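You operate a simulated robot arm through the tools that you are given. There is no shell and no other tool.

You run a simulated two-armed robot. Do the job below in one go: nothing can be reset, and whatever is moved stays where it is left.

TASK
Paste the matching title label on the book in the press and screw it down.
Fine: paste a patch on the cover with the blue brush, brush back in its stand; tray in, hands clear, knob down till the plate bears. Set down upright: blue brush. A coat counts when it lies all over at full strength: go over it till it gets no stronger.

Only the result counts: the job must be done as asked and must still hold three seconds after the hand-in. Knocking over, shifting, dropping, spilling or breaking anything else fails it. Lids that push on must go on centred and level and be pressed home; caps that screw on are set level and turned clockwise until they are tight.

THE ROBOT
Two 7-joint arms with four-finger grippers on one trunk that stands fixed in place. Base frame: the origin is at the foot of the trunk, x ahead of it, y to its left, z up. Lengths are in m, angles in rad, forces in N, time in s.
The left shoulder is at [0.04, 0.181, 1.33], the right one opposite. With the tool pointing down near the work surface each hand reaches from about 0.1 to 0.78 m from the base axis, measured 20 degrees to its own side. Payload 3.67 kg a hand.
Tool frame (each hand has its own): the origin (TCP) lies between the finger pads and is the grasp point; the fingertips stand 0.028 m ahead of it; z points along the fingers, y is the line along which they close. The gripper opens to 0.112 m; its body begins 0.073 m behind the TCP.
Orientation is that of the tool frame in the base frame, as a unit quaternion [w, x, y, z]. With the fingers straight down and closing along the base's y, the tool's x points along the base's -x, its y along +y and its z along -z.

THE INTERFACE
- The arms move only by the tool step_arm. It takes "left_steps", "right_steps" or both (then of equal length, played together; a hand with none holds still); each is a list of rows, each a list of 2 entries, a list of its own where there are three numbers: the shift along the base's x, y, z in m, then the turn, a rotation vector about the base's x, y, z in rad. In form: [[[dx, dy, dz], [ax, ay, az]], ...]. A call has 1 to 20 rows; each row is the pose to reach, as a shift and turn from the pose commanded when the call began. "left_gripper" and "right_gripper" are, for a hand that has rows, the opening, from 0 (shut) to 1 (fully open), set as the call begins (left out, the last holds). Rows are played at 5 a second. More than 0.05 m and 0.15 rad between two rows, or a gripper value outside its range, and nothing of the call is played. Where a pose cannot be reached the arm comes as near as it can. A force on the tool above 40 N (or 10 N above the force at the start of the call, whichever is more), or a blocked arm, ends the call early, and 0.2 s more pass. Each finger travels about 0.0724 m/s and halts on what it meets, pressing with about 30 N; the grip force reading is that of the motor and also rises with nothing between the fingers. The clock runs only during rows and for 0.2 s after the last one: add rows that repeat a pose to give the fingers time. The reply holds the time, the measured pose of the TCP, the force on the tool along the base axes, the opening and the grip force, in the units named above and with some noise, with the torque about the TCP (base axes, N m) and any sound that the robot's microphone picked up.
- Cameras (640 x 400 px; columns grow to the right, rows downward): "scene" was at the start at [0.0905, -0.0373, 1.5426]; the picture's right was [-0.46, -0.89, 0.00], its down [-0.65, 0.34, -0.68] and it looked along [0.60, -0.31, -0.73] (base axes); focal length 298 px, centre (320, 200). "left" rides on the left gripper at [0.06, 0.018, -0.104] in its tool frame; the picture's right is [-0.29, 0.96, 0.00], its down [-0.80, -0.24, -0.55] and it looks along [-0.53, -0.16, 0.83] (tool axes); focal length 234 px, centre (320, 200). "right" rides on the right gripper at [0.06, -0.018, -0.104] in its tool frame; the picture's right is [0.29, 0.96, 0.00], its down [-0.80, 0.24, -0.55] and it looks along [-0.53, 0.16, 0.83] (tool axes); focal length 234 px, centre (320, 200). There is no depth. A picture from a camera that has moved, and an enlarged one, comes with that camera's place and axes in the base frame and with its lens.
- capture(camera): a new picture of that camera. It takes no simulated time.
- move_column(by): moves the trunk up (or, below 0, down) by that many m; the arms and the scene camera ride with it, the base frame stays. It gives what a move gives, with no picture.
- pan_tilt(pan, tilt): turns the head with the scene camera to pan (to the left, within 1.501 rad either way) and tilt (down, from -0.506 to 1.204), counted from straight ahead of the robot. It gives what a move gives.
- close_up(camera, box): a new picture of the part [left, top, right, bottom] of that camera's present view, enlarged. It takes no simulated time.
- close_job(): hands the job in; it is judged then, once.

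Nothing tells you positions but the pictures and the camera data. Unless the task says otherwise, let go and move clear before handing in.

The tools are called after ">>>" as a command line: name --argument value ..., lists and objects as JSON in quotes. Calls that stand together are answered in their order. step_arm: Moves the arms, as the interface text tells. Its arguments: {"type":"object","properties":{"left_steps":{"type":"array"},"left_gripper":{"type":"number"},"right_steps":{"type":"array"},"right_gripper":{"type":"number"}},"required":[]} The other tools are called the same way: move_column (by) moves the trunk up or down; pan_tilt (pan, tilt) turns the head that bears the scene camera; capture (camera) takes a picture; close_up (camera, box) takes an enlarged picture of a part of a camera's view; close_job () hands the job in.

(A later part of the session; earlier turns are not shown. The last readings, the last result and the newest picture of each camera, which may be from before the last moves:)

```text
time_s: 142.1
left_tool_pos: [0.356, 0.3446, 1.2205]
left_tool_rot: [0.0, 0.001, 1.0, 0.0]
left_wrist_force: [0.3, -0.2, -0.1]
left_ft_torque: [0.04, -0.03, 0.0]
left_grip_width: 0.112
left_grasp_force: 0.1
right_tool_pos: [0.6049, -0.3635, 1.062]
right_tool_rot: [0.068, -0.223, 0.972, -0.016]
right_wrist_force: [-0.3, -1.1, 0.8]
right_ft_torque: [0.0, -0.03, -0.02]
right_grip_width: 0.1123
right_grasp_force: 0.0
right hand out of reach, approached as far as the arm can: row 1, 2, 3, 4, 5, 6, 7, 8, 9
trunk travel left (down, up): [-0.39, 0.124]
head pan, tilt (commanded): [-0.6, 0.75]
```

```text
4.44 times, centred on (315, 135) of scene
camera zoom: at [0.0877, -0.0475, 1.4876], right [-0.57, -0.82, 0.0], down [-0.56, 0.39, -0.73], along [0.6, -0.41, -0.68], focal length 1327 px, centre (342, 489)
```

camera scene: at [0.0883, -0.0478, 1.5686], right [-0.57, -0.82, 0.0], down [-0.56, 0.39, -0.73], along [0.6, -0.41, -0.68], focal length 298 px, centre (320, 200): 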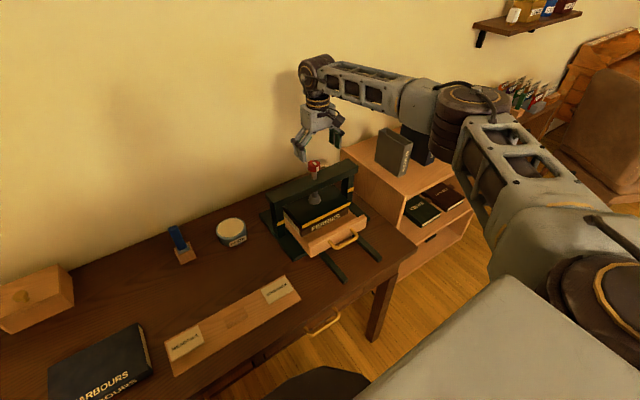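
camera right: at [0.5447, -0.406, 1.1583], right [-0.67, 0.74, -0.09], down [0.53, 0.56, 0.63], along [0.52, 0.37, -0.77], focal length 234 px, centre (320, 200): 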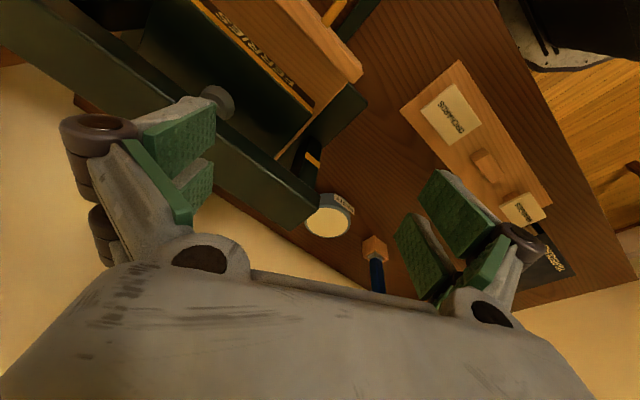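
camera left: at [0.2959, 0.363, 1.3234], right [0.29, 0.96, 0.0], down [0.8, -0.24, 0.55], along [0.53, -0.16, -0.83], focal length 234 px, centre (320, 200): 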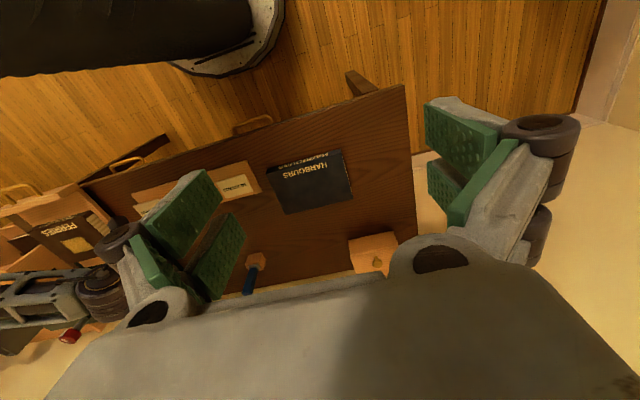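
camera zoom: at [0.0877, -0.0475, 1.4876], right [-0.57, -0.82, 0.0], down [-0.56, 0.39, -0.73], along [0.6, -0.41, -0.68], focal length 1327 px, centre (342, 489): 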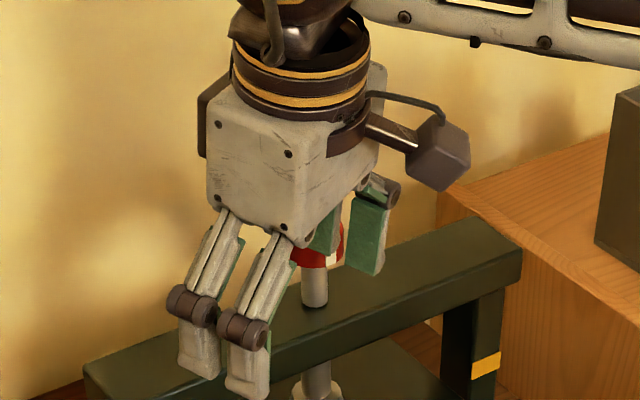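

Counter-clockwise yaw isn't available at that spot, and the arm drifted aside without touching anything. I'll raise, undo the yaw and return above the knob. Turning clockwise from yaw 0 should have room.

>>> step_arm --right_steps '[[[0, 0, 0.03], [0, 0, 0]], [[0, 0, 0.05], [0, 0, -0.1]], [[0, 0, 0.05], [0, 0, -0.22]], [[0, 0, 0.05], [0, 0, -0.34]], [[0, 0, 0.05], [0, 0, -0.455]], [[0.02, -0.02, 0.05], [0, 0, -0.455]], [[0.05, -0.045, 0.05], [0, 0, -0.455]], [[0.08, -0.07, 0.05], [0, 0, -0.455]], [[0.1, -0.09, 0.05], [0, 0, -0.455]], [[0.1165, -0.0975, 0.04], [0, 0, -0.455]], [[0.1165, -0.0975, 0.02], [0, 0, -0.455]], [[0.1165, -0.0975, 0.01], [0, 0, -0.455]]]' --right_gripper 1.0

>>> capture --camera "right"

>>> close_up --camera "scene" --box '[270, 90, 360, 180]'

```text
time_s: 144.7
left_tool_pos: [0.3572, 0.3446, 1.2202]
left_tool_rot: [0.0, 0.0, 1.0, 0.0]
left_wrist_force: [-1.1, 0.1, 0.6]
left_ft_torque: [0.02, 0.02, -0.03]
left_grip_width: 0.112
left_grasp_force: 0.1
right_tool_pos: [0.7197, -0.4612, 1.0694]
right_tool_rot: [0.062, 0.003, 0.998, -0.031]
right_wrist_force: [0.7, 0.5, 0.0]
right_ft_torque: [-0.01, 0.03, 0.01]
right_grip_width: 0.112
right_grasp_force: 0.0
trunk travel left (down, up): [-0.39, 0.124]
head pan, tilt (commanded): [-0.6, 0.75]
```

```text
taken
camera right: at [0.6472, -0.4736, 1.1645], right [-0.28, 0.96, -0.09], down [0.72, 0.27, 0.63], along [0.63, 0.11, -0.77], focal length 234 px, centre (320, 200)
```

right: 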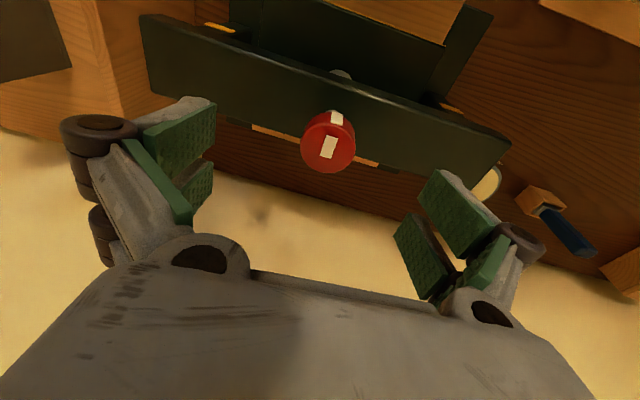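

```text
4.44 times, centred on (315, 135) of scene
camera zoom: at [0.0883, -0.0475, 1.4875], right [-0.57, -0.82, 0.0], down [-0.56, 0.39, -0.73], along [0.6, -0.41, -0.68], focal length 1327 px, centre (342, 489)
```

zoom: 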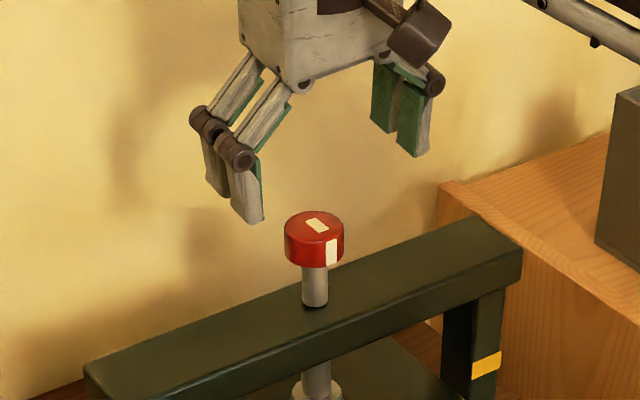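

Back above the knob, with a slight roll of about 0.06 rad to remove. I'll level that and then test the clockwise range in the air.

>>> step_arm --right_steps '[[[0.001, 0.0, 0.0], [0.03, 0, 0.003]], [[0.0015, 0.0, 0.0], [0.062, 0, 0.006]], [[0.0015, 0.0, 0.0], [0.062, 0, 0.006]]]'

>>> step_arm --right_steps '[[[0, 0, 0], [0, 0, -0.14]], [[0, 0, 0], [0, 0, -0.28]], [[0, 0, 0], [0, 0, -0.42]], [[0, 0, 0], [0, 0, -0.56]], [[0, 0, 0], [0, 0, -0.7]], [[0, 0, 0], [0, 0, -0.84]], [[0, 0, 0], [0, 0, -0.98]], [[0, 0, 0], [0, 0, -1.12]], [[0, 0, 0], [0, 0, -1.26]], [[0, 0, 0], [0, 0, -1.4]]]'

>>> capture --camera "right"

```text
time_s: 145.5
left_tool_pos: [0.3574, 0.345, 1.2197]
left_tool_rot: [-0.001, 0.0, 1.0, 0.0]
left_wrist_force: [-0.2, -0.6, 0.1]
left_ft_torque: [0.01, -0.05, 0.0]
left_grip_width: 0.1119
left_grasp_force: 0.0
right_tool_pos: [0.7208, -0.4611, 1.0688]
right_tool_rot: [0.064, 0.001, 0.998, 0.001]
right_wrist_force: [0.1, -0.8, -0.3]
right_ft_torque: [0.0, 0.03, 0.0]
right_grip_width: 0.1119
right_grasp_force: 0.1
trunk travel left (down, up): [-0.39, 0.124]
head pan, tilt (commanded): [-0.6, 0.75]
```

```text
time_s: 147.7
left_tool_pos: [0.3555, 0.3459, 1.2195]
left_tool_rot: [0.0, 0.0, 1.0, 0.0]
left_wrist_force: [0.2, -0.5, 0.1]
left_ft_torque: [0.01, 0.0, 0.0]
left_grip_width: 0.1118
left_grasp_force: 0.1
right_tool_pos: [0.7216, -0.4607, 1.0694]
right_tool_rot: [0.049, 0.645, 0.761, -0.04]
right_wrist_force: [-0.5, -0.3, 0.6]
right_ft_torque: [0.01, -0.02, -0.01]
right_grip_width: 0.112
right_grasp_force: 0.0
trunk travel left (down, up): [-0.39, 0.124]
head pan, tilt (commanded): [-0.6, 0.75]
```

```text
taken
camera right: at [0.6926, -0.393, 1.1639], right [0.9, 0.44, -0.03], down [0.35, -0.67, 0.65], along [0.26, -0.6, -0.76], focal length 234 px, centre (320, 200)
```

right: 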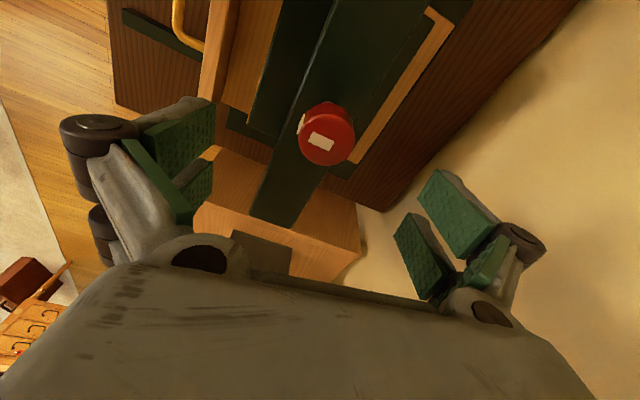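

Clockwise to -1.4 rad works cleanly with the knob staying centred. I'll see how much further it can go.

>>> step_arm --right_steps '[[[0, 0, 0], [0, 0, -0.14]], [[0, 0, 0], [0, 0, -0.28]], [[0, 0, 0], [0, 0, -0.42]], [[0, 0, 0], [0, 0, -0.56]], [[0, 0, 0], [0, 0, -0.7]]]'

```text
time_s: 148.9
left_tool_pos: [0.356, 0.3463, 1.2192]
left_tool_rot: [-0.001, 0.0, 1.0, 0.001]
left_wrist_force: [0.6, -1.1, -0.2]
left_ft_torque: [0.01, 0.02, 0.0]
left_grip_width: 0.112
left_grasp_force: 0.0
right_tool_pos: [0.7223, -0.4619, 1.0674]
right_tool_rot: [0.032, 0.867, 0.494, -0.055]
right_wrist_force: [-0.2, 0.5, 0.9]
right_ft_torque: [0.02, -0.01, -0.01]
right_grip_width: 0.1121
right_grasp_force: 0.1
trunk travel left (down, up): [-0.39, 0.124]
head pan, tilt (commanded): [-0.6, 0.75]
```

>>> step_arm --right_steps '[[[0, 0, 0], [0, 0, -0.14]], [[0, 0, 0], [0, 0, -0.28]], [[0, 0, 0], [0, 0, -0.42]], [[0, 0, 0], [0, 0, -0.56]], [[0, 0, 0], [0, 0, -0.7]], [[0, 0, 0], [0, 0, -0.84]], [[0, 0, 0], [0, 0, -0.98]]]'

```text
time_s: 150.5
left_tool_pos: [0.357, 0.3443, 1.2202]
left_tool_rot: [-0.001, 0.001, 1.0, -0.001]
left_wrist_force: [0.1, 0.5, 0.3]
left_ft_torque: [0.01, -0.01, 0.01]
left_grip_width: 0.1122
left_grasp_force: 0.1
right_tool_pos: [0.722, -0.4616, 1.0684]
right_tool_rot: [0.003, 0.998, 0.028, -0.063]
right_wrist_force: [-0.9, 0.3, -0.5]
right_ft_torque: [0.0, 0.0, -0.02]
right_grip_width: 0.1121
right_grasp_force: 0.1
trunk travel left (down, up): [-0.39, 0.124]
head pan, tilt (commanded): [-0.6, 0.75]
```

>>> step_arm --right_steps '[[[0, 0, 0], [0, 0, -0.14]], [[0, 0, 0], [0, 0, -0.28]], [[0, 0, 0], [0, 0, -0.42]], [[0, 0, 0], [0, 0, -0.56]], [[0, 0, 0], [0, 0, -0.7]], [[0, 0, 0], [0, 0, -0.84]], [[0, 0, 0], [0, 0, -0.98]], [[0, 0, 0], [0, 0, -1.12]], [[0, 0, 0], [0, 0, -1.26]], [[0, 0, 0], [0, 0, -1.4]]]'

```text
time_s: 152.7
left_tool_pos: [0.3563, 0.3449, 1.2209]
left_tool_rot: [-0.001, 0.0, 1.0, 0.0]
left_wrist_force: [-0.2, 0.0, 0.0]
left_ft_torque: [0.0, -0.02, -0.05]
left_grip_width: 0.1122
left_grasp_force: 0.0
right_tool_pos: [0.7217, -0.4626, 1.0692]
right_tool_rot: [-0.038, 0.781, -0.622, -0.049]
right_wrist_force: [0.2, -0.2, 0.3]
right_ft_torque: [0.02, -0.01, 0.04]
right_grip_width: 0.1119
right_grasp_force: 0.0
trunk travel left (down, up): [-0.39, 0.124]
head pan, tilt (commanded): [-0.6, 0.75]
```

>>> step_arm --right_steps '[[[0, 0, 0], [0, 0, -0.14]], [[0, 0, 0], [0, 0, -0.28]], [[0, 0, 0], [0, 0, -0.42]], [[0, 0, 0], [0, 0, -0.56]], [[0, 0, 0], [0, 0, -0.7]], [[0, 0, 0], [0, 0, -0.84]], [[0, 0, 0], [0, 0, -0.98]]]'

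>>> capture --camera "scene"

```text
time_s: 154.3
left_tool_pos: [0.3567, 0.345, 1.2202]
left_tool_rot: [0.0, 0.0, 1.0, 0.0]
left_wrist_force: [0.5, -0.2, 0.3]
left_ft_torque: [-0.01, -0.03, -0.03]
left_grip_width: 0.1121
left_grasp_force: 0.0
right_tool_pos: [0.7209, -0.4608, 1.0692]
right_tool_rot: [0.057, -0.396, 0.916, 0.025]
right_wrist_force: [0.7, 0.6, 0.3]
right_ft_torque: [0.03, -0.01, 0.0]
right_grip_width: 0.1119
right_grasp_force: 0.1
trunk travel left (down, up): [-0.39, 0.124]
head pan, tilt (commanded): [-0.6, 0.75]
```

```text
taken
camera scene: at [0.0882, -0.0474, 1.4876], right [-0.57, -0.82, 0.0], down [-0.56, 0.39, -0.73], along [0.6, -0.41, -0.68], focal length 298 px, centre (320, 200)
```

scene: 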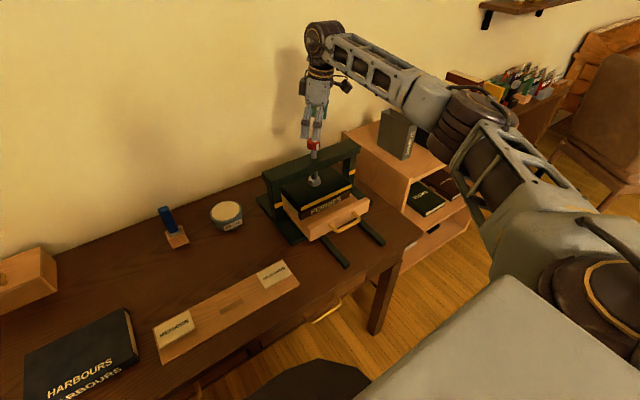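

Nearly a full turn (5.47 rad) of clockwise travel is available. I'll unwind to the start, coming down around the knob with the fingers open.

>>> step_arm --right_steps '[[[0, 0, 0], [0, 0, 0.1368]], [[0, 0, 0], [0, 0, 0.2735]], [[0, 0, 0], [0, 0, 0.41]], [[0, 0, 0], [0, 0, 0.547]], [[0, 0, 0], [0, 0, 0.684]], [[0, 0, 0], [0, 0, 0.82]], [[0, 0, 0], [0, 0, 0.957]], [[0, 0, 0], [0, 0, 1.094]], [[0, 0, 0], [0, 0, 1.231]], [[0, 0, 0], [0, 0, 1.368]], [[0, 0, 0], [0, 0, 1.504]], [[0, 0, 0], [0, 0, 1.641]], [[0, 0, 0], [0, 0, 1.778]], [[0, 0, 0], [0, 0, 1.915]], [[0, 0, 0], [0, 0, 2.051]], [[0, 0, 0], [0, 0, 2.188]], [[0, 0, 0], [0, 0, 2.325]], [[0, 0, 0], [0, 0, 2.462]], [[0, 0, 0], [0, 0, 2.598]], [[0, 0, 0], [0, 0, 2.735]]]'

>>> step_arm --right_steps '[[[0, 0, 0], [0, 0, 0.1368]], [[0, 0, 0], [0, 0, 0.2735]], [[0, 0, 0], [0, 0, 0.41]], [[0, 0, 0], [0, 0, 0.547]], [[0, 0, 0], [0, 0, 0.684]], [[0, 0, 0], [0, 0, 0.82]], [[0, 0, 0], [0, 0, 0.957]], [[0, 0, 0], [0, 0, 1.094]], [[0, 0, 0], [0, 0, 1.231]], [[0, 0, 0], [0, 0, 1.368]], [[0, 0, 0], [0, 0, 1.504]], [[0, 0, 0], [0, 0, 1.641]], [[0, 0, 0], [0, 0, 1.778]], [[0, 0, 0], [0, 0, 1.915]], [[0, 0, 0], [0, 0, 2.051]], [[0, 0, 0], [0, 0, 2.188]], [[0, 0, 0], [0, 0, 2.325]], [[0, 0, 0], [0, 0, 2.462]], [[0, 0, 0], [0, 0, 2.598]], [[0, 0, 0], [0, 0, 2.72]]]'

>>> capture --camera "right"

```text
time_s: 158.5
left_tool_pos: [0.3563, 0.3452, 1.2197]
left_tool_rot: [0.0, 0.0, 1.0, 0.0]
left_wrist_force: [0.9, 0.5, -0.9]
left_ft_torque: [-0.01, -0.02, 0.01]
left_grip_width: 0.1122
left_grasp_force: 0.2
right_tool_pos: [0.7226, -0.4629, 1.0696]
right_tool_rot: [0.013, 0.977, 0.206, -0.061]
right_wrist_force: [-0.2, 0.4, -0.1]
right_ft_torque: [-0.02, -0.02, -0.01]
right_grip_width: 0.1121
right_grasp_force: 0.1
trunk travel left (down, up): [-0.39, 0.124]
head pan, tilt (commanded): [-0.6, 0.75]
```

```text
time_s: 162.7
left_tool_pos: [0.3558, 0.3452, 1.2186]
left_tool_rot: [-0.001, 0.0, 1.0, 0.0]
left_wrist_force: [-0.1, 0.8, -0.7]
left_ft_torque: [0.0, 0.01, -0.01]
left_grip_width: 0.1119
left_grasp_force: 0.1
right_tool_pos: [0.7213, -0.4619, 1.0691]
right_tool_rot: [0.062, 0.003, 0.998, 0.001]
right_wrist_force: [-0.7, -0.2, -0.1]
right_ft_torque: [0.0, 0.01, 0.0]
right_grip_width: 0.1121
right_grasp_force: 0.0
trunk travel left (down, up): [-0.39, 0.124]
head pan, tilt (commanded): [-0.6, 0.75]
```

```text
taken
camera right: at [0.6492, -0.4796, 1.1642], right [-0.28, 0.96, -0.03], down [0.72, 0.23, 0.65], along [0.63, 0.16, -0.76], focal length 234 px, centre (320, 200)
```

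right: 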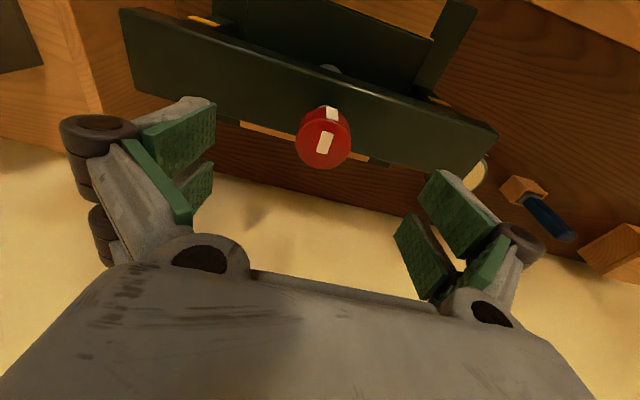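

Unwound to yaw 0 and still centred. Now I descend around the knob and close on it.

>>> step_arm --right_steps '[[[0.0005, 0.0005, -0.015], [0, 0, 0]], [[0.0005, 0.0005, -0.03], [0, 0, 0]], [[0.0005, 0.0005, -0.042], [0, 0, 0]], [[0.0005, 0.0005, -0.048], [0, 0, 0]], [[0.0005, 0.0005, -0.048], [0, 0, 0]]]' --right_gripper 1.0

>>> capture --camera "right"

>>> close_up --camera "scene" --box '[270, 90, 360, 180]'

```text
time_s: 163.9
left_tool_pos: [0.3561, 0.3453, 1.2188]
left_tool_rot: [0.0, 0.0, 1.0, -0.001]
left_wrist_force: [0.0, 0.2, -0.7]
left_ft_torque: [-0.02, 0.0, 0.01]
left_grip_width: 0.112
left_grasp_force: 0.0
right_tool_pos: [0.7232, -0.4595, 1.022]
right_tool_rot: [0.063, 0.004, 0.998, 0.0]
right_wrist_force: [-0.1, 0.0, 0.6]
right_ft_torque: [-0.01, 0.01, -0.01]
right_grip_width: 0.1118
right_grasp_force: 0.0
trunk travel left (down, up): [-0.39, 0.124]
head pan, tilt (commanded): [-0.6, 0.75]
```

```text
taken
camera right: at [0.65, -0.4784, 1.1169], right [-0.28, 0.96, -0.03], down [0.72, 0.23, 0.65], along [0.63, 0.16, -0.76], focal length 234 px, centre (320, 200)
```

right: 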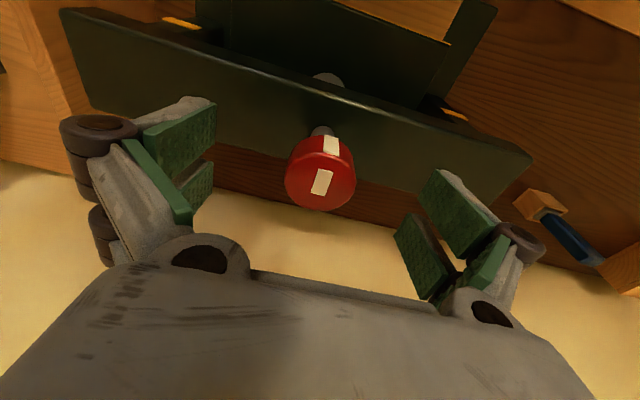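

```text
4.44 times, centred on (315, 135) of scene
camera zoom: at [0.0881, -0.0473, 1.4876], right [-0.57, -0.82, 0.0], down [-0.56, 0.39, -0.73], along [0.6, -0.41, -0.68], focal length 1327 px, centre (342, 489)
```

zoom: 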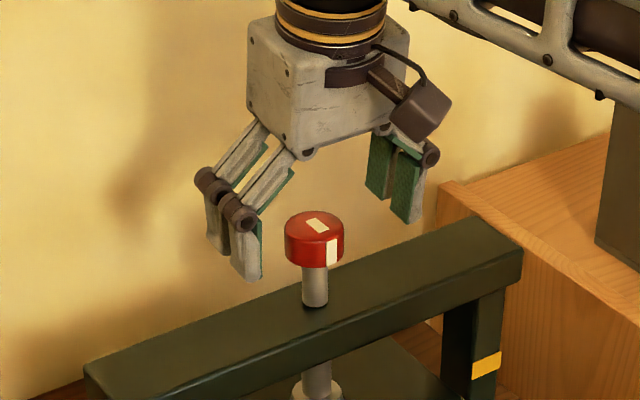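

The fingers straddle the knob symmetrically. Closing.

>>> step_arm --right_steps '[[[0, 0, 0], [0, 0, 0]], [[0, 0, 0], [0, 0, 0]], [[0, 0, 0], [0, 0, 0]], [[0, 0, 0], [0, 0, 0]], [[0, 0, 0], [0, 0, 0]], [[0, 0, 0], [0, 0, 0]]]' --right_gripper 0.0

>>> capture --camera "right"

>>> close_up --camera "scene" --box '[270, 90, 360, 180]'

```text
time_s: 165.3
left_tool_pos: [0.3566, 0.346, 1.2196]
left_tool_rot: [0.0, 0.0, 1.0, 0.0]
left_wrist_force: [-0.9, 0.0, -0.1]
left_ft_torque: [-0.05, 0.01, 0.03]
left_grip_width: 0.1121
left_grasp_force: 0.0
right_tool_pos: [0.7222, -0.4609, 1.0213]
right_tool_rot: [0.062, 0.004, 0.998, 0.0]
right_wrist_force: [-0.9, 2.0, -0.5]
right_ft_torque: [0.11, 0.1, -0.02]
right_grip_width: 0.0381
right_grasp_force: 45.1
trunk travel left (down, up): [-0.39, 0.124]
head pan, tilt (commanded): [-0.6, 0.75]
```

```text
taken
camera right: at [0.6501, -0.478, 1.1169], right [-0.28, 0.96, -0.03], down [0.72, 0.23, 0.65], along [0.63, 0.16, -0.76], focal length 234 px, centre (320, 200)
```

right: 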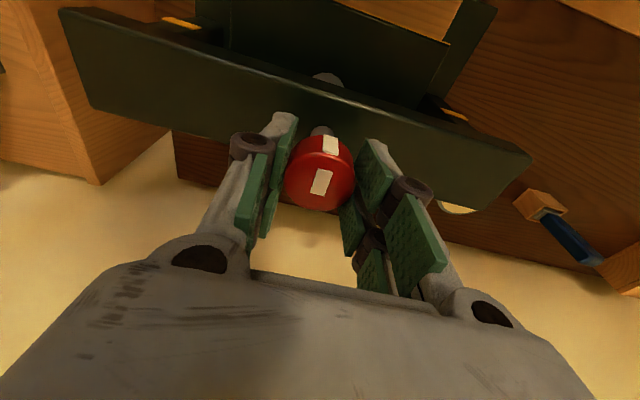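

```text
4.44 times, centred on (315, 135) of scene
camera zoom: at [0.0882, -0.0471, 1.4876], right [-0.57, -0.82, 0.0], down [-0.56, 0.39, -0.73], along [0.6, -0.41, -0.68], focal length 1327 px, centre (342, 489)
```

zoom: 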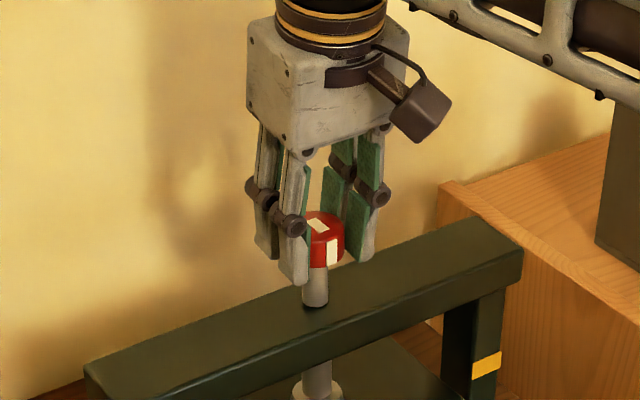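

The knob is gripped (38 mm, 45 N). I'll do a first short clockwise turn to test direction and resistance.

>>> step_arm --right_steps '[[[0, 0, 0], [0, 0, -0.12]], [[0, 0, 0], [0, 0, -0.24]], [[0, 0, 0], [0, 0, -0.36]], [[0, 0, 0], [0, 0, -0.48]], [[0, 0, 0], [0, 0, -0.6]]]'

>>> capture --camera "right"

>>> close_up --camera "scene" --box '[270, 90, 360, 180]'

```text
time_s: 166.5
left_tool_pos: [0.3567, 0.3463, 1.2197]
left_tool_rot: [0.001, 0.0, 1.0, -0.001]
left_wrist_force: [-0.5, -0.8, 0.1]
left_ft_torque: [0.03, 0.0, 0.02]
left_grip_width: 0.1119
left_grasp_force: 0.1
right_tool_pos: [0.7228, -0.4587, 1.0223]
right_tool_rot: [0.061, 0.3, 0.952, -0.018]
right_wrist_force: [0.7, 5.3, 3.5]
right_ft_torque: [0.61, 0.83, 0.01]
right_grip_width: 0.0383
right_grasp_force: 44.6
trunk travel left (down, up): [-0.39, 0.124]
head pan, tilt (commanded): [-0.6, 0.75]
```

```text
taken
camera right: at [0.6531, -0.4326, 1.1168], right [0.31, 0.95, -0.03], down [0.73, -0.22, 0.65], along [0.61, -0.23, -0.76], focal length 234 px, centre (320, 200)
```

right: 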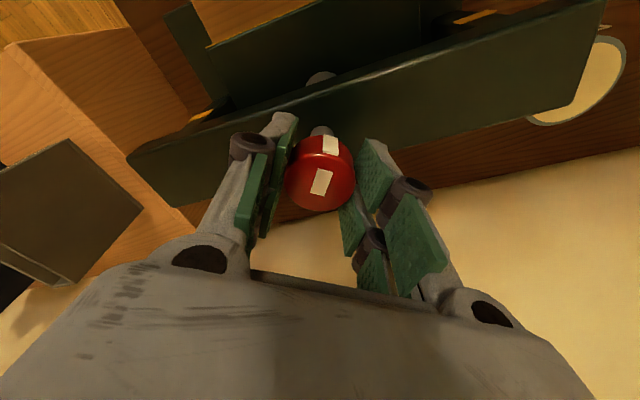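

```text
4.44 times, centred on (315, 135) of scene
camera zoom: at [0.088, -0.0462, 1.4876], right [-0.57, -0.82, 0.0], down [-0.56, 0.38, -0.73], along [0.6, -0.41, -0.68], focal length 1327 px, centre (342, 489)
```

zoom: 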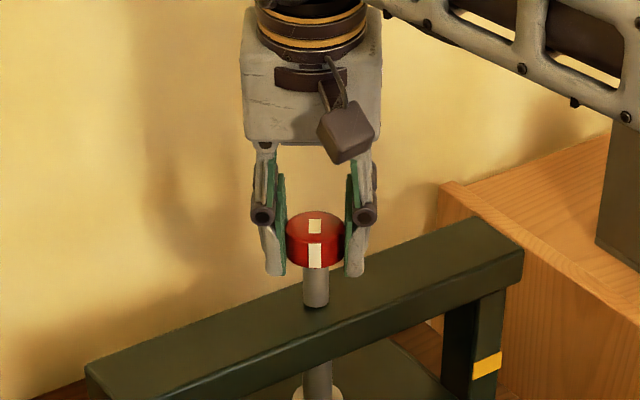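

The knob turns with the hand, as its white mark shows. I'll continue clockwise and watch the plate.

>>> step_arm --right_steps '[[[0, 0, 0], [0, 0, -0.14]], [[0, 0, 0], [0, 0, -0.28]], [[0, 0, 0], [0, 0, -0.42]], [[0, 0, 0], [0, 0, -0.56]], [[0, 0, 0], [0, 0, -0.7]], [[0, 0, 0], [0, 0, -0.84]], [[0, 0, 0], [0, 0, -0.98]], [[0, 0, 0], [0, 0, -1.12]], [[0, 0, 0], [0, 0, -1.26]], [[0, 0, 0], [0, 0, -1.4]], [[0, 0, 0], [0, 0, -1.54]], [[0, 0, 0], [0, 0, -1.68]], [[0, 0, 0], [0, 0, -1.82]], [[0, 0, 0], [0, 0, -1.96]]]'

>>> close_up --camera "scene" --box '[260, 90, 380, 220]'

>>> capture --camera "right"

```text
time_s: 169.5
left_tool_pos: [0.3592, 0.3458, 1.218]
left_tool_rot: [-0.001, 0.001, 1.0, -0.001]
left_wrist_force: [-0.1, -0.8, -1.1]
left_ft_torque: [0.01, -0.01, 0.0]
left_grip_width: 0.112
left_grasp_force: 0.2
right_tool_pos: [0.7254, -0.4603, 1.0203]
right_tool_rot: [0.018, 0.958, 0.28, -0.061]
right_wrist_force: [27.3, 4.9, 9.8]
right_ft_torque: [0.15, -0.96, 0.74]
right_grip_width: 0.0385
right_grasp_force: 44.9
trunk travel left (down, up): [-0.39, 0.124]
head pan, tilt (commanded): [-0.6, 0.75]
```

```text
3.08 times, centred on (320, 155) of scene
camera zoom: at [0.0912, -0.046, 1.4873], right [-0.57, -0.82, 0.0], down [-0.56, 0.38, -0.73], along [0.6, -0.41, -0.68], focal length 919 px, centre (320, 338)
```

zoom: 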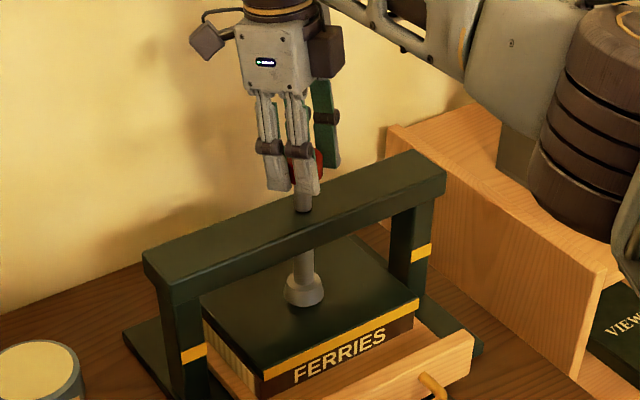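

```text
taken
camera right: at [0.7766, -0.4058, 1.1143], right [0.76, -0.65, -0.03], down [-0.48, -0.59, 0.65], along [-0.44, -0.48, -0.76], focal length 234 px, centre (320, 200)
```

right: 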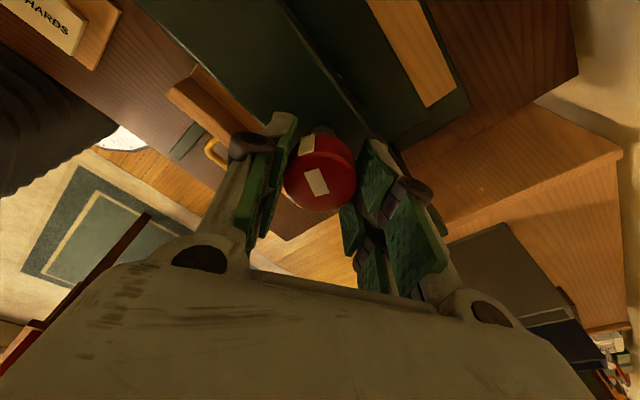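

The plate is clearly coming down, and the mark shows no slip. There's 27 N sideways on the hand because the knob axis is about 2 mm further in +x, so I'll relieve that. First a look at the remaining gap.

>>> step_arm --right_steps '[[[0.0015, 0.0, 0], [0, 0, 0]], [[0.003, 0.0, 0], [0, 0, 0]], [[0.004, 0.0, -0.001], [0, 0, 0]]]'

>>> close_up --camera "scene" --box '[290, 165, 380, 235]'

```text
time_s: 170.3
left_tool_pos: [0.3564, 0.3472, 1.2195]
left_tool_rot: [-0.001, 0.001, 1.0, -0.001]
left_wrist_force: [0.0, -1.4, -0.1]
left_ft_torque: [0.01, -0.02, 0.0]
left_grip_width: 0.112
left_grasp_force: 0.0
right_tool_pos: [0.7246, -0.4597, 1.0193]
right_tool_rot: [0.019, 0.957, 0.282, -0.062]
right_wrist_force: [3.1, 9.0, 4.6]
right_ft_torque: [0.14, 0.15, 0.69]
right_grip_width: 0.0385
right_grasp_force: 45.2
trunk travel left (down, up): [-0.39, 0.124]
head pan, tilt (commanded): [-0.6, 0.75]
```

```text
5.71 times, centred on (335, 200) of scene
camera zoom: at [0.0879, -0.0456, 1.4876], right [-0.57, -0.82, 0.0], down [-0.56, 0.38, -0.73], along [0.6, -0.41, -0.68], focal length 1706 px, centre (234, 200)
```

zoom: 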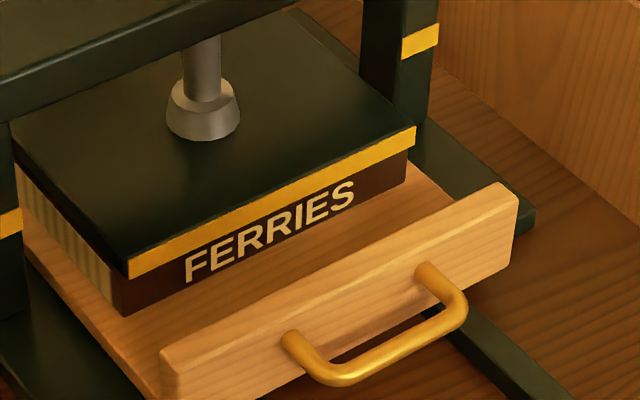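

The side force is relieved. I'll continue turning clockwise in short stretches and watch the torque.

>>> step_arm --right_steps '[[[0, 0.001, 0], [0, 0, -0.12]], [[0, 0.001, 0], [0, 0, -0.24]], [[0, 0.001, -0.001], [0, 0, -0.36]], [[0, 0.001, -0.001], [0, 0, -0.48]], [[0, 0.001, -0.001], [0, 0, -0.6]]]'

>>> close_up --camera "scene" --box '[290, 165, 380, 235]'

>>> capture --camera "right"

```text
time_s: 171.5
left_tool_pos: [0.3581, 0.3461, 1.2199]
left_tool_rot: [-0.001, 0.0, 1.0, 0.0]
left_wrist_force: [-0.4, 0.3, -1.0]
left_ft_torque: [0.0, -0.03, 0.01]
left_grip_width: 0.112
left_grasp_force: 0.1
right_tool_pos: [0.727, -0.4602, 1.0185]
right_tool_rot: [0.0, 0.998, -0.014, -0.063]
right_wrist_force: [10.8, 1.2, 4.3]
right_ft_torque: [0.07, -0.19, 1.02]
right_grip_width: 0.0382
right_grasp_force: 45.1
trunk travel left (down, up): [-0.39, 0.124]
head pan, tilt (commanded): [-0.6, 0.75]
```

```text
5.71 times, centred on (335, 200) of scene
camera zoom: at [0.0893, -0.0469, 1.4875], right [-0.57, -0.82, 0.0], down [-0.56, 0.39, -0.73], along [0.6, -0.41, -0.68], focal length 1706 px, centre (234, 200)
```

zoom: 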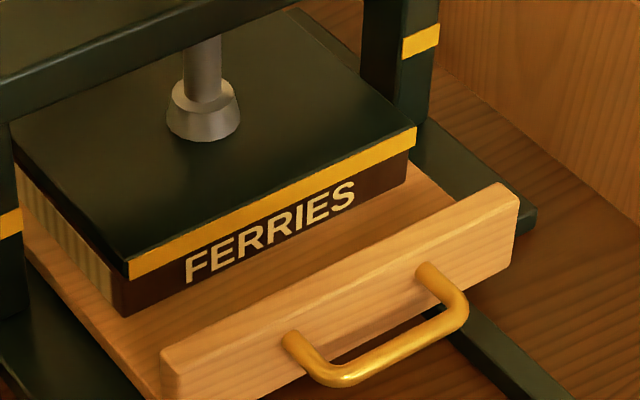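

```text
taken
camera right: at [0.8004, -0.4444, 1.1137], right [0.26, -0.97, -0.03], down [-0.73, -0.22, 0.65], along [-0.64, -0.14, -0.76], focal length 234 px, centre (320, 200)
```

right: 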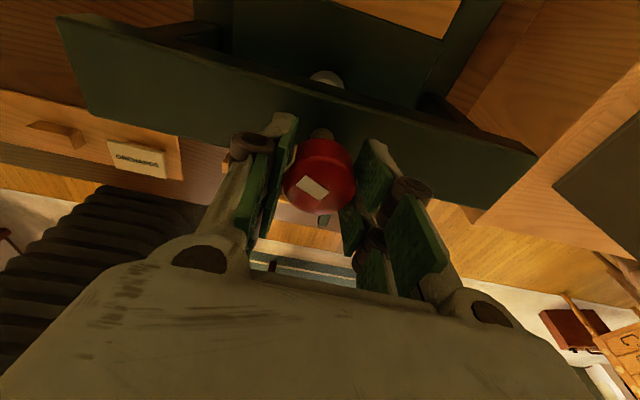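

The mark now lags inside the grip (knob slipping at about 1 N·m) and the plate no longer moves between pictures: it bears on the label. I'll release and lift straight off the knob.

>>> step_arm --right_steps '[[[0, 0, 0], [0, 0, 0]], [[0, 0, 0], [0, 0, 0]], [[0, 0, 0], [0, 0, 0]], [[0, 0, 0], [0, 0, 0]], [[0, 0, 0], [0, 0, 0]]]' --right_gripper 1.0

>>> step_arm --right_steps '[[[0, 0, 0.015], [0, 0, 0]], [[0, 0, 0.03], [0, 0, 0]], [[0, 0, 0.05], [0, 0, 0]]]'

>>> close_up --camera "scene" --box '[260, 110, 380, 235]'

>>> capture --camera "right"

```text
time_s: 172.7
left_tool_pos: [0.3569, 0.3451, 1.2191]
left_tool_rot: [0.0, -0.001, 1.0, 0.0]
left_wrist_force: [-0.5, -0.1, -0.7]
left_ft_torque: [-0.04, 0.03, -0.01]
left_grip_width: 0.1122
left_grasp_force: 0.1
right_tool_pos: [0.7258, -0.4599, 1.0175]
right_tool_rot: [0.0, 0.998, -0.015, -0.062]
right_wrist_force: [0.6, 0.4, -0.1]
right_ft_torque: [-0.02, -0.01, -0.02]
right_grip_width: 0.1118
right_grasp_force: 0.0
trunk travel left (down, up): [-0.39, 0.124]
head pan, tilt (commanded): [-0.6, 0.75]
```

```text
time_s: 173.5
left_tool_pos: [0.3562, 0.3456, 1.2195]
left_tool_rot: [0.0, -0.001, 1.0, 0.001]
left_wrist_force: [0.3, -0.1, 0.0]
left_ft_torque: [0.03, 0.0, -0.02]
left_grip_width: 0.1121
left_grasp_force: 0.0
right_tool_pos: [0.7282, -0.4601, 1.0688]
right_tool_rot: [0.0, 0.998, -0.014, -0.062]
right_wrist_force: [-0.5, 0.9, 0.4]
right_ft_torque: [-0.03, -0.02, -0.02]
right_grip_width: 0.1117
right_grasp_force: 0.0
trunk travel left (down, up): [-0.39, 0.124]
head pan, tilt (commanded): [-0.6, 0.75]
```

```text
3.20 times, centred on (320, 172) of scene
camera zoom: at [0.0879, -0.047, 1.4876], right [-0.57, -0.82, 0.0], down [-0.56, 0.39, -0.73], along [0.6, -0.41, -0.68], focal length 955 px, centre (320, 288)
```

zoom: 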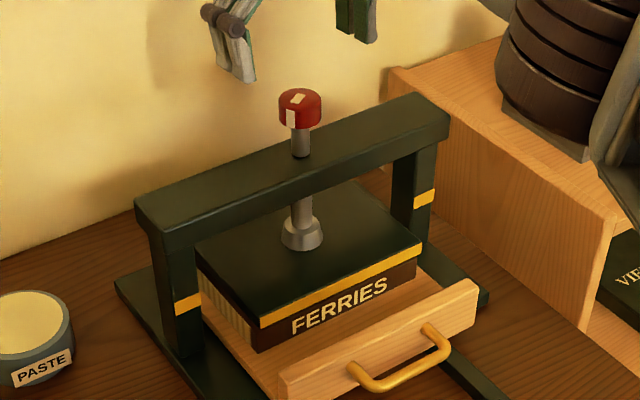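

```text
taken
camera right: at [0.8003, -0.4443, 1.1649], right [0.26, -0.97, -0.03], down [-0.73, -0.22, 0.65], along [-0.63, -0.14, -0.76], focal length 234 px, centre (320, 200)
```

right: 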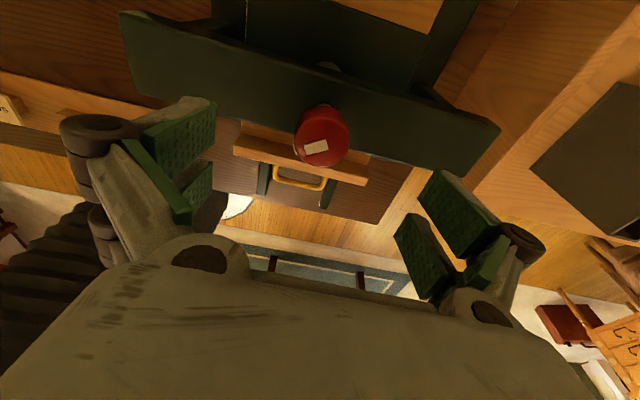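

Hands are off the knob. Let me zoom in on the knob's mark and the plate to confirm how it sits.

>>> close_up --camera "scene" --box '[290, 125, 340, 165]'

>>> close_up --camera "right" --box '[270, 90, 370, 190]'

>>> close_up --camera "scene" --box '[290, 165, 380, 235]'

```text
10.00 times, centred on (315, 145) of scene
camera zoom: at [0.0879, -0.047, 1.4876], right [-0.57, -0.82, 0.0], down [-0.56, 0.39, -0.73], along [0.6, -0.41, -0.68], focal length 2985 px, centre (370, 750)
```

zoom: 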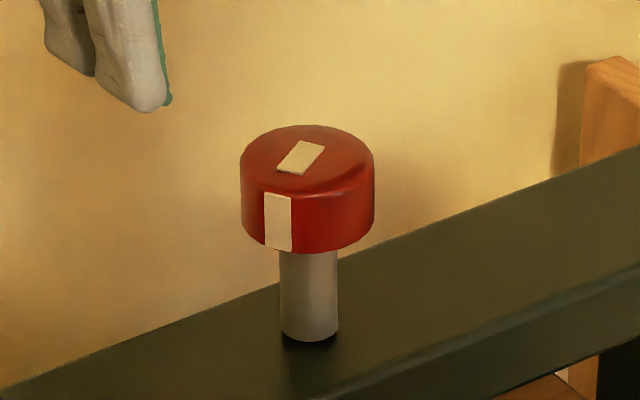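

```text
4.00 times, centred on (320, 140) of right
camera zoom: at [0.8003, -0.4443, 1.1649], right [0.26, -0.97, -0.03], down [-0.73, -0.22, 0.65], along [-0.63, -0.14, -0.76], focal length 937 px, centre (320, 440)
```

zoom: 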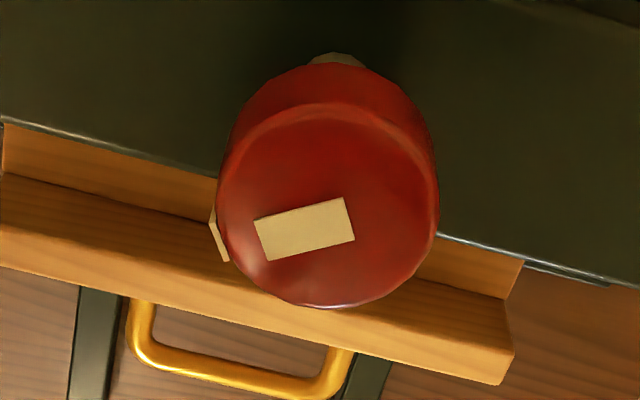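

```text
5.71 times, centred on (335, 200) of scene
camera zoom: at [0.0879, -0.047, 1.4876], right [-0.57, -0.82, 0.0], down [-0.56, 0.39, -0.73], along [0.6, -0.41, -0.68], focal length 1706 px, centre (234, 200)
```

zoom: 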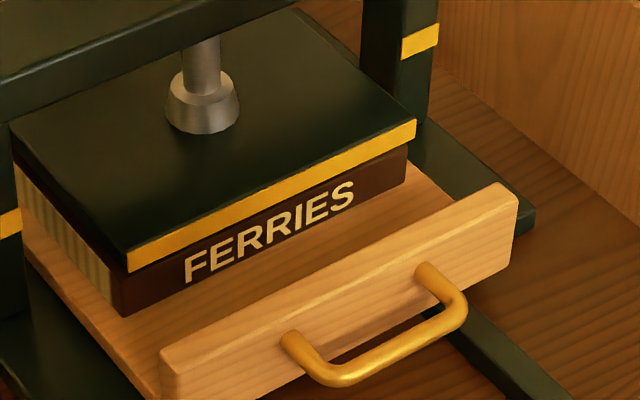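

After release the knob sprang back by about 0.65 rad and the plate rose roughly 6 mm, so I must finish gently without winding it up. First I'll check whether it's at rest now.

>>> step_arm --right_steps '[[[0, 0, 0], [0, 0, 0]], [[0, 0, 0], [0, 0, 0]], [[0, 0, 0], [0, 0, 0]], [[0, 0, 0], [0, 0, 0]], [[0, 0, 0], [0, 0, 0]], [[0, 0, 0], [0, 0, 0]], [[0, 0, 0], [0, 0, 0]], [[0, 0, 0], [0, 0, 0]]]'

>>> close_up --camera "scene" --box '[290, 125, 340, 165]'

>>> close_up --camera "scene" --box '[290, 165, 380, 235]'

```text
time_s: 175.3
left_tool_pos: [0.3563, 0.345, 1.2193]
left_tool_rot: [0.0, -0.001, 1.0, 0.001]
left_wrist_force: [0.4, 0.3, -0.3]
left_ft_torque: [0.05, 0.04, 0.02]
left_grip_width: 0.1121
left_grasp_force: 0.2
right_tool_pos: [0.7272, -0.461, 1.0699]
right_tool_rot: [0.0, 0.998, -0.014, -0.062]
right_wrist_force: [-0.4, 0.3, 0.5]
right_ft_torque: [0.03, 0.0, 0.03]
right_grip_width: 0.1121
right_grasp_force: 0.2
trunk travel left (down, up): [-0.39, 0.124]
head pan, tilt (commanded): [-0.6, 0.75]
```

```text
10.00 times, centred on (315, 145) of scene
camera zoom: at [0.0883, -0.0473, 1.4875], right [-0.57, -0.82, 0.0], down [-0.56, 0.39, -0.73], along [0.6, -0.41, -0.68], focal length 2985 px, centre (370, 750)
```

zoom: 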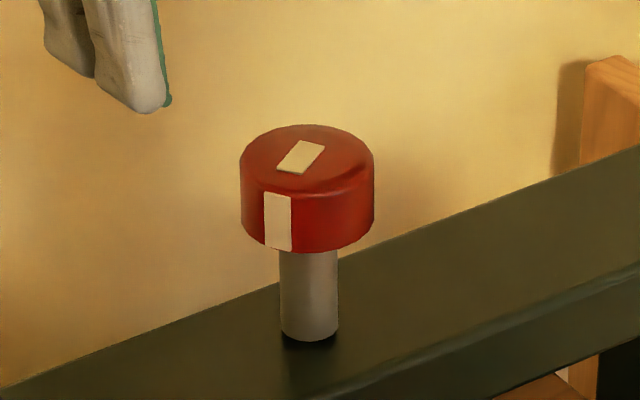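

```text
5.71 times, centred on (335, 200) of scene
camera zoom: at [0.0883, -0.0473, 1.4875], right [-0.57, -0.82, 0.0], down [-0.56, 0.39, -0.73], along [0.6, -0.41, -0.68], focal length 1706 px, centre (234, 200)
```

zoom: 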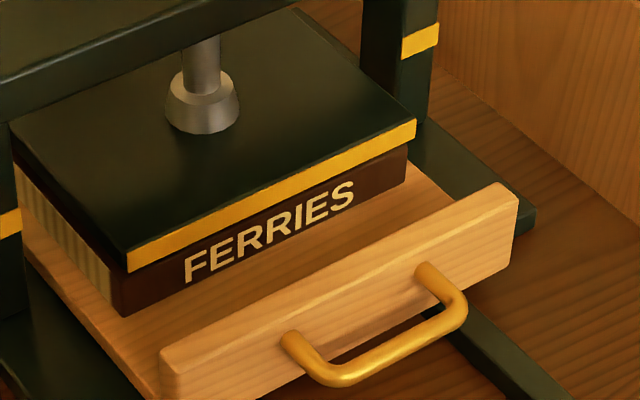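

It's static, so friction holds the screw; it only rebounded from being wound too hard. I'll regrip here and turn the last bit gently.

>>> step_arm --right_steps '[[[-0.001, 0, -0.015], [0, 0, 0]], [[-0.001, 0, -0.03], [0, 0, 0]], [[-0.001, 0, -0.042], [0, 0, 0]], [[-0.001, 0, -0.048], [0, 0, 0]], [[-0.001, 0, -0.048], [0, 0, 0]]]' --right_gripper 1.0

>>> step_arm --right_steps '[[[0, 0, 0], [0, 0, 0]], [[0, 0, 0], [0, 0, 0]], [[0, 0, 0], [0, 0, 0]], [[0, 0, 0], [0, 0, 0]], [[0, 0, 0], [0, 0, 0]], [[0, 0, 0], [0, 0, 0]]]' --right_gripper 0.0

>>> close_up --camera "right" --box '[250, 120, 390, 230]'

>>> close_up --camera "scene" --box '[290, 165, 380, 235]'

```text
time_s: 176.5
left_tool_pos: [0.3565, 0.3455, 1.219]
left_tool_rot: [0.0, 0.0, 1.0, 0.0]
left_wrist_force: [0.0, -0.1, 1.0]
left_ft_torque: [-0.01, -0.01, 0.01]
left_grip_width: 0.112
left_grasp_force: 0.0
right_tool_pos: [0.7256, -0.4597, 1.0207]
right_tool_rot: [-0.001, 0.998, -0.013, -0.062]
right_wrist_force: [-0.6, 0.2, -0.7]
right_ft_torque: [0.0, 0.02, -0.03]
right_grip_width: 0.1121
right_grasp_force: 0.1
trunk travel left (down, up): [-0.39, 0.124]
head pan, tilt (commanded): [-0.6, 0.75]
```

```text
time_s: 177.9
left_tool_pos: [0.3559, 0.3451, 1.2203]
left_tool_rot: [0.001, 0.0, 1.0, 0.0]
left_wrist_force: [0.1, 0.3, 0.1]
left_ft_torque: [-0.01, 0.01, 0.0]
left_grip_width: 0.1122
left_grasp_force: 0.1
right_tool_pos: [0.725, -0.4596, 1.0218]
right_tool_rot: [0.0, 0.998, -0.014, -0.063]
right_wrist_force: [-0.7, 1.3, 0.2]
right_ft_torque: [0.0, -0.04, -0.01]
right_grip_width: 0.0389
right_grasp_force: 44.8
trunk travel left (down, up): [-0.39, 0.124]
head pan, tilt (commanded): [-0.6, 0.75]
```

```text
3.64 times, centred on (320, 175) of right
camera zoom: at [0.7981, -0.4443, 1.1163], right [0.26, -0.97, -0.03], down [-0.73, -0.22, 0.65], along [-0.63, -0.14, -0.76], focal length 852 px, centre (320, 291)
```

zoom: 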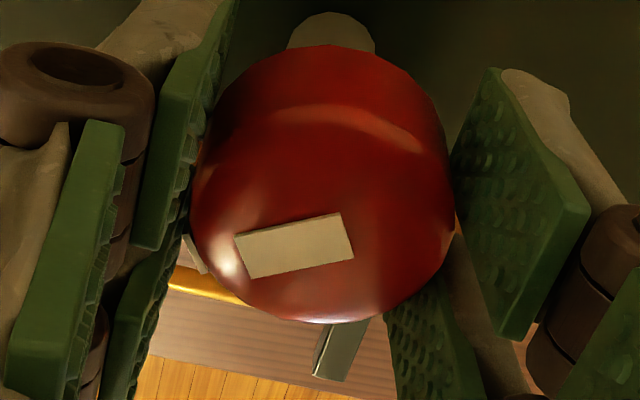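

```text
5.71 times, centred on (335, 200) of scene
camera zoom: at [0.0883, -0.0473, 1.4876], right [-0.57, -0.82, 0.0], down [-0.56, 0.39, -0.73], along [0.6, -0.41, -0.68], focal length 1706 px, centre (234, 200)
```

zoom: 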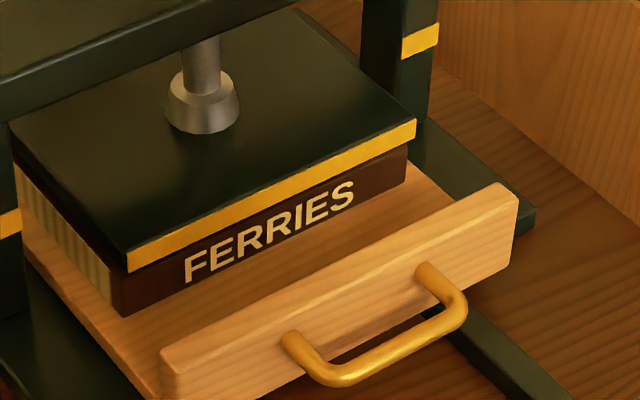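

Regripped with no side load. Turning gently: 0.3 rad first.

>>> step_arm --right_steps '[[[0, 0, 0], [0, 0, -0.06]], [[0, 0, 0], [0, 0, -0.12]], [[0, 0, 0], [0, 0, -0.18]], [[0, 0, 0], [0, 0, -0.24]], [[0, 0, 0], [0, 0, -0.3]], [[0, 0, 0], [0, 0, -0.3]]]'

>>> close_up --camera "right" --box '[250, 120, 390, 230]'

>>> close_up --camera "scene" --box '[290, 165, 380, 235]'

```text
time_s: 179.3
left_tool_pos: [0.3554, 0.3438, 1.2192]
left_tool_rot: [0.0, 0.0, 1.0, 0.0]
left_wrist_force: [-0.3, 0.1, 0.6]
left_ft_torque: [-0.01, -0.02, 0.0]
left_grip_width: 0.1121
left_grasp_force: 0.0
right_tool_pos: [0.7256, -0.4596, 1.0212]
right_tool_rot: [-0.008, 0.985, -0.163, -0.062]
right_wrist_force: [2.1, -2.9, 6.8]
right_ft_torque: [-0.14, 0.24, -0.01]
right_grip_width: 0.0393
right_grasp_force: 44.9
trunk travel left (down, up): [-0.39, 0.124]
head pan, tilt (commanded): [-0.6, 0.75]
```

```text
3.64 times, centred on (320, 175) of right
camera zoom: at [0.7995, -0.4667, 1.1164], right [-0.04, -1.0, -0.03], down [-0.76, 0.01, 0.65], along [-0.65, 0.05, -0.76], focal length 852 px, centre (320, 291)
```

zoom: 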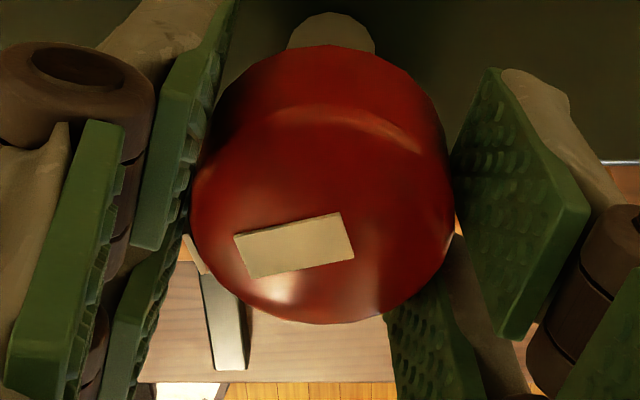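

```text
5.71 times, centred on (335, 200) of scene
camera zoom: at [0.0879, -0.0473, 1.4876], right [-0.57, -0.82, 0.0], down [-0.56, 0.39, -0.73], along [0.6, -0.41, -0.68], focal length 1706 px, centre (234, 200)
```

zoom: 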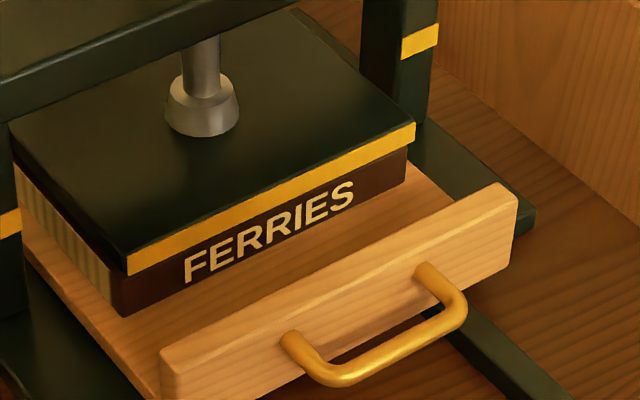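

The knob follows and no torque yet. I'll continue in small increments.

>>> step_arm --right_steps '[[[0, 0, 0], [0, 0, -0.05]], [[0, 0, 0], [0, 0, -0.1]], [[0, 0, 0], [0, 0, -0.15]], [[0, 0, 0], [0, 0, -0.15]]]'

>>> close_up --camera "scene" --box '[290, 165, 380, 235]'

```text
time_s: 180.3
left_tool_pos: [0.3561, 0.3449, 1.2193]
left_tool_rot: [0.001, 0.001, 1.0, 0.0]
left_wrist_force: [0.3, 0.1, 0.0]
left_ft_torque: [0.0, 0.02, 0.0]
left_grip_width: 0.1121
left_grasp_force: 0.0
right_tool_pos: [0.7243, -0.4597, 1.0204]
right_tool_rot: [-0.014, 0.97, -0.236, -0.06]
right_wrist_force: [5.8, -6.5, 10.8]
right_ft_torque: [-0.57, -0.17, -0.01]
right_grip_width: 0.0388
right_grasp_force: 45.1
trunk travel left (down, up): [-0.39, 0.124]
head pan, tilt (commanded): [-0.6, 0.75]
```

```text
5.71 times, centred on (335, 200) of scene
camera zoom: at [0.0877, -0.0474, 1.4876], right [-0.57, -0.82, 0.0], down [-0.56, 0.39, -0.73], along [0.6, -0.41, -0.68], focal length 1706 px, centre (234, 200)
```

zoom: 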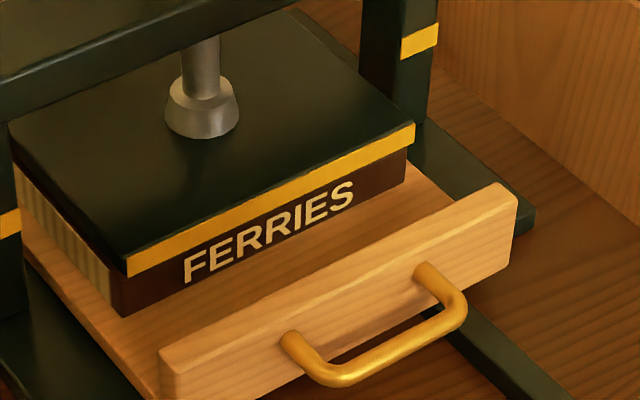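

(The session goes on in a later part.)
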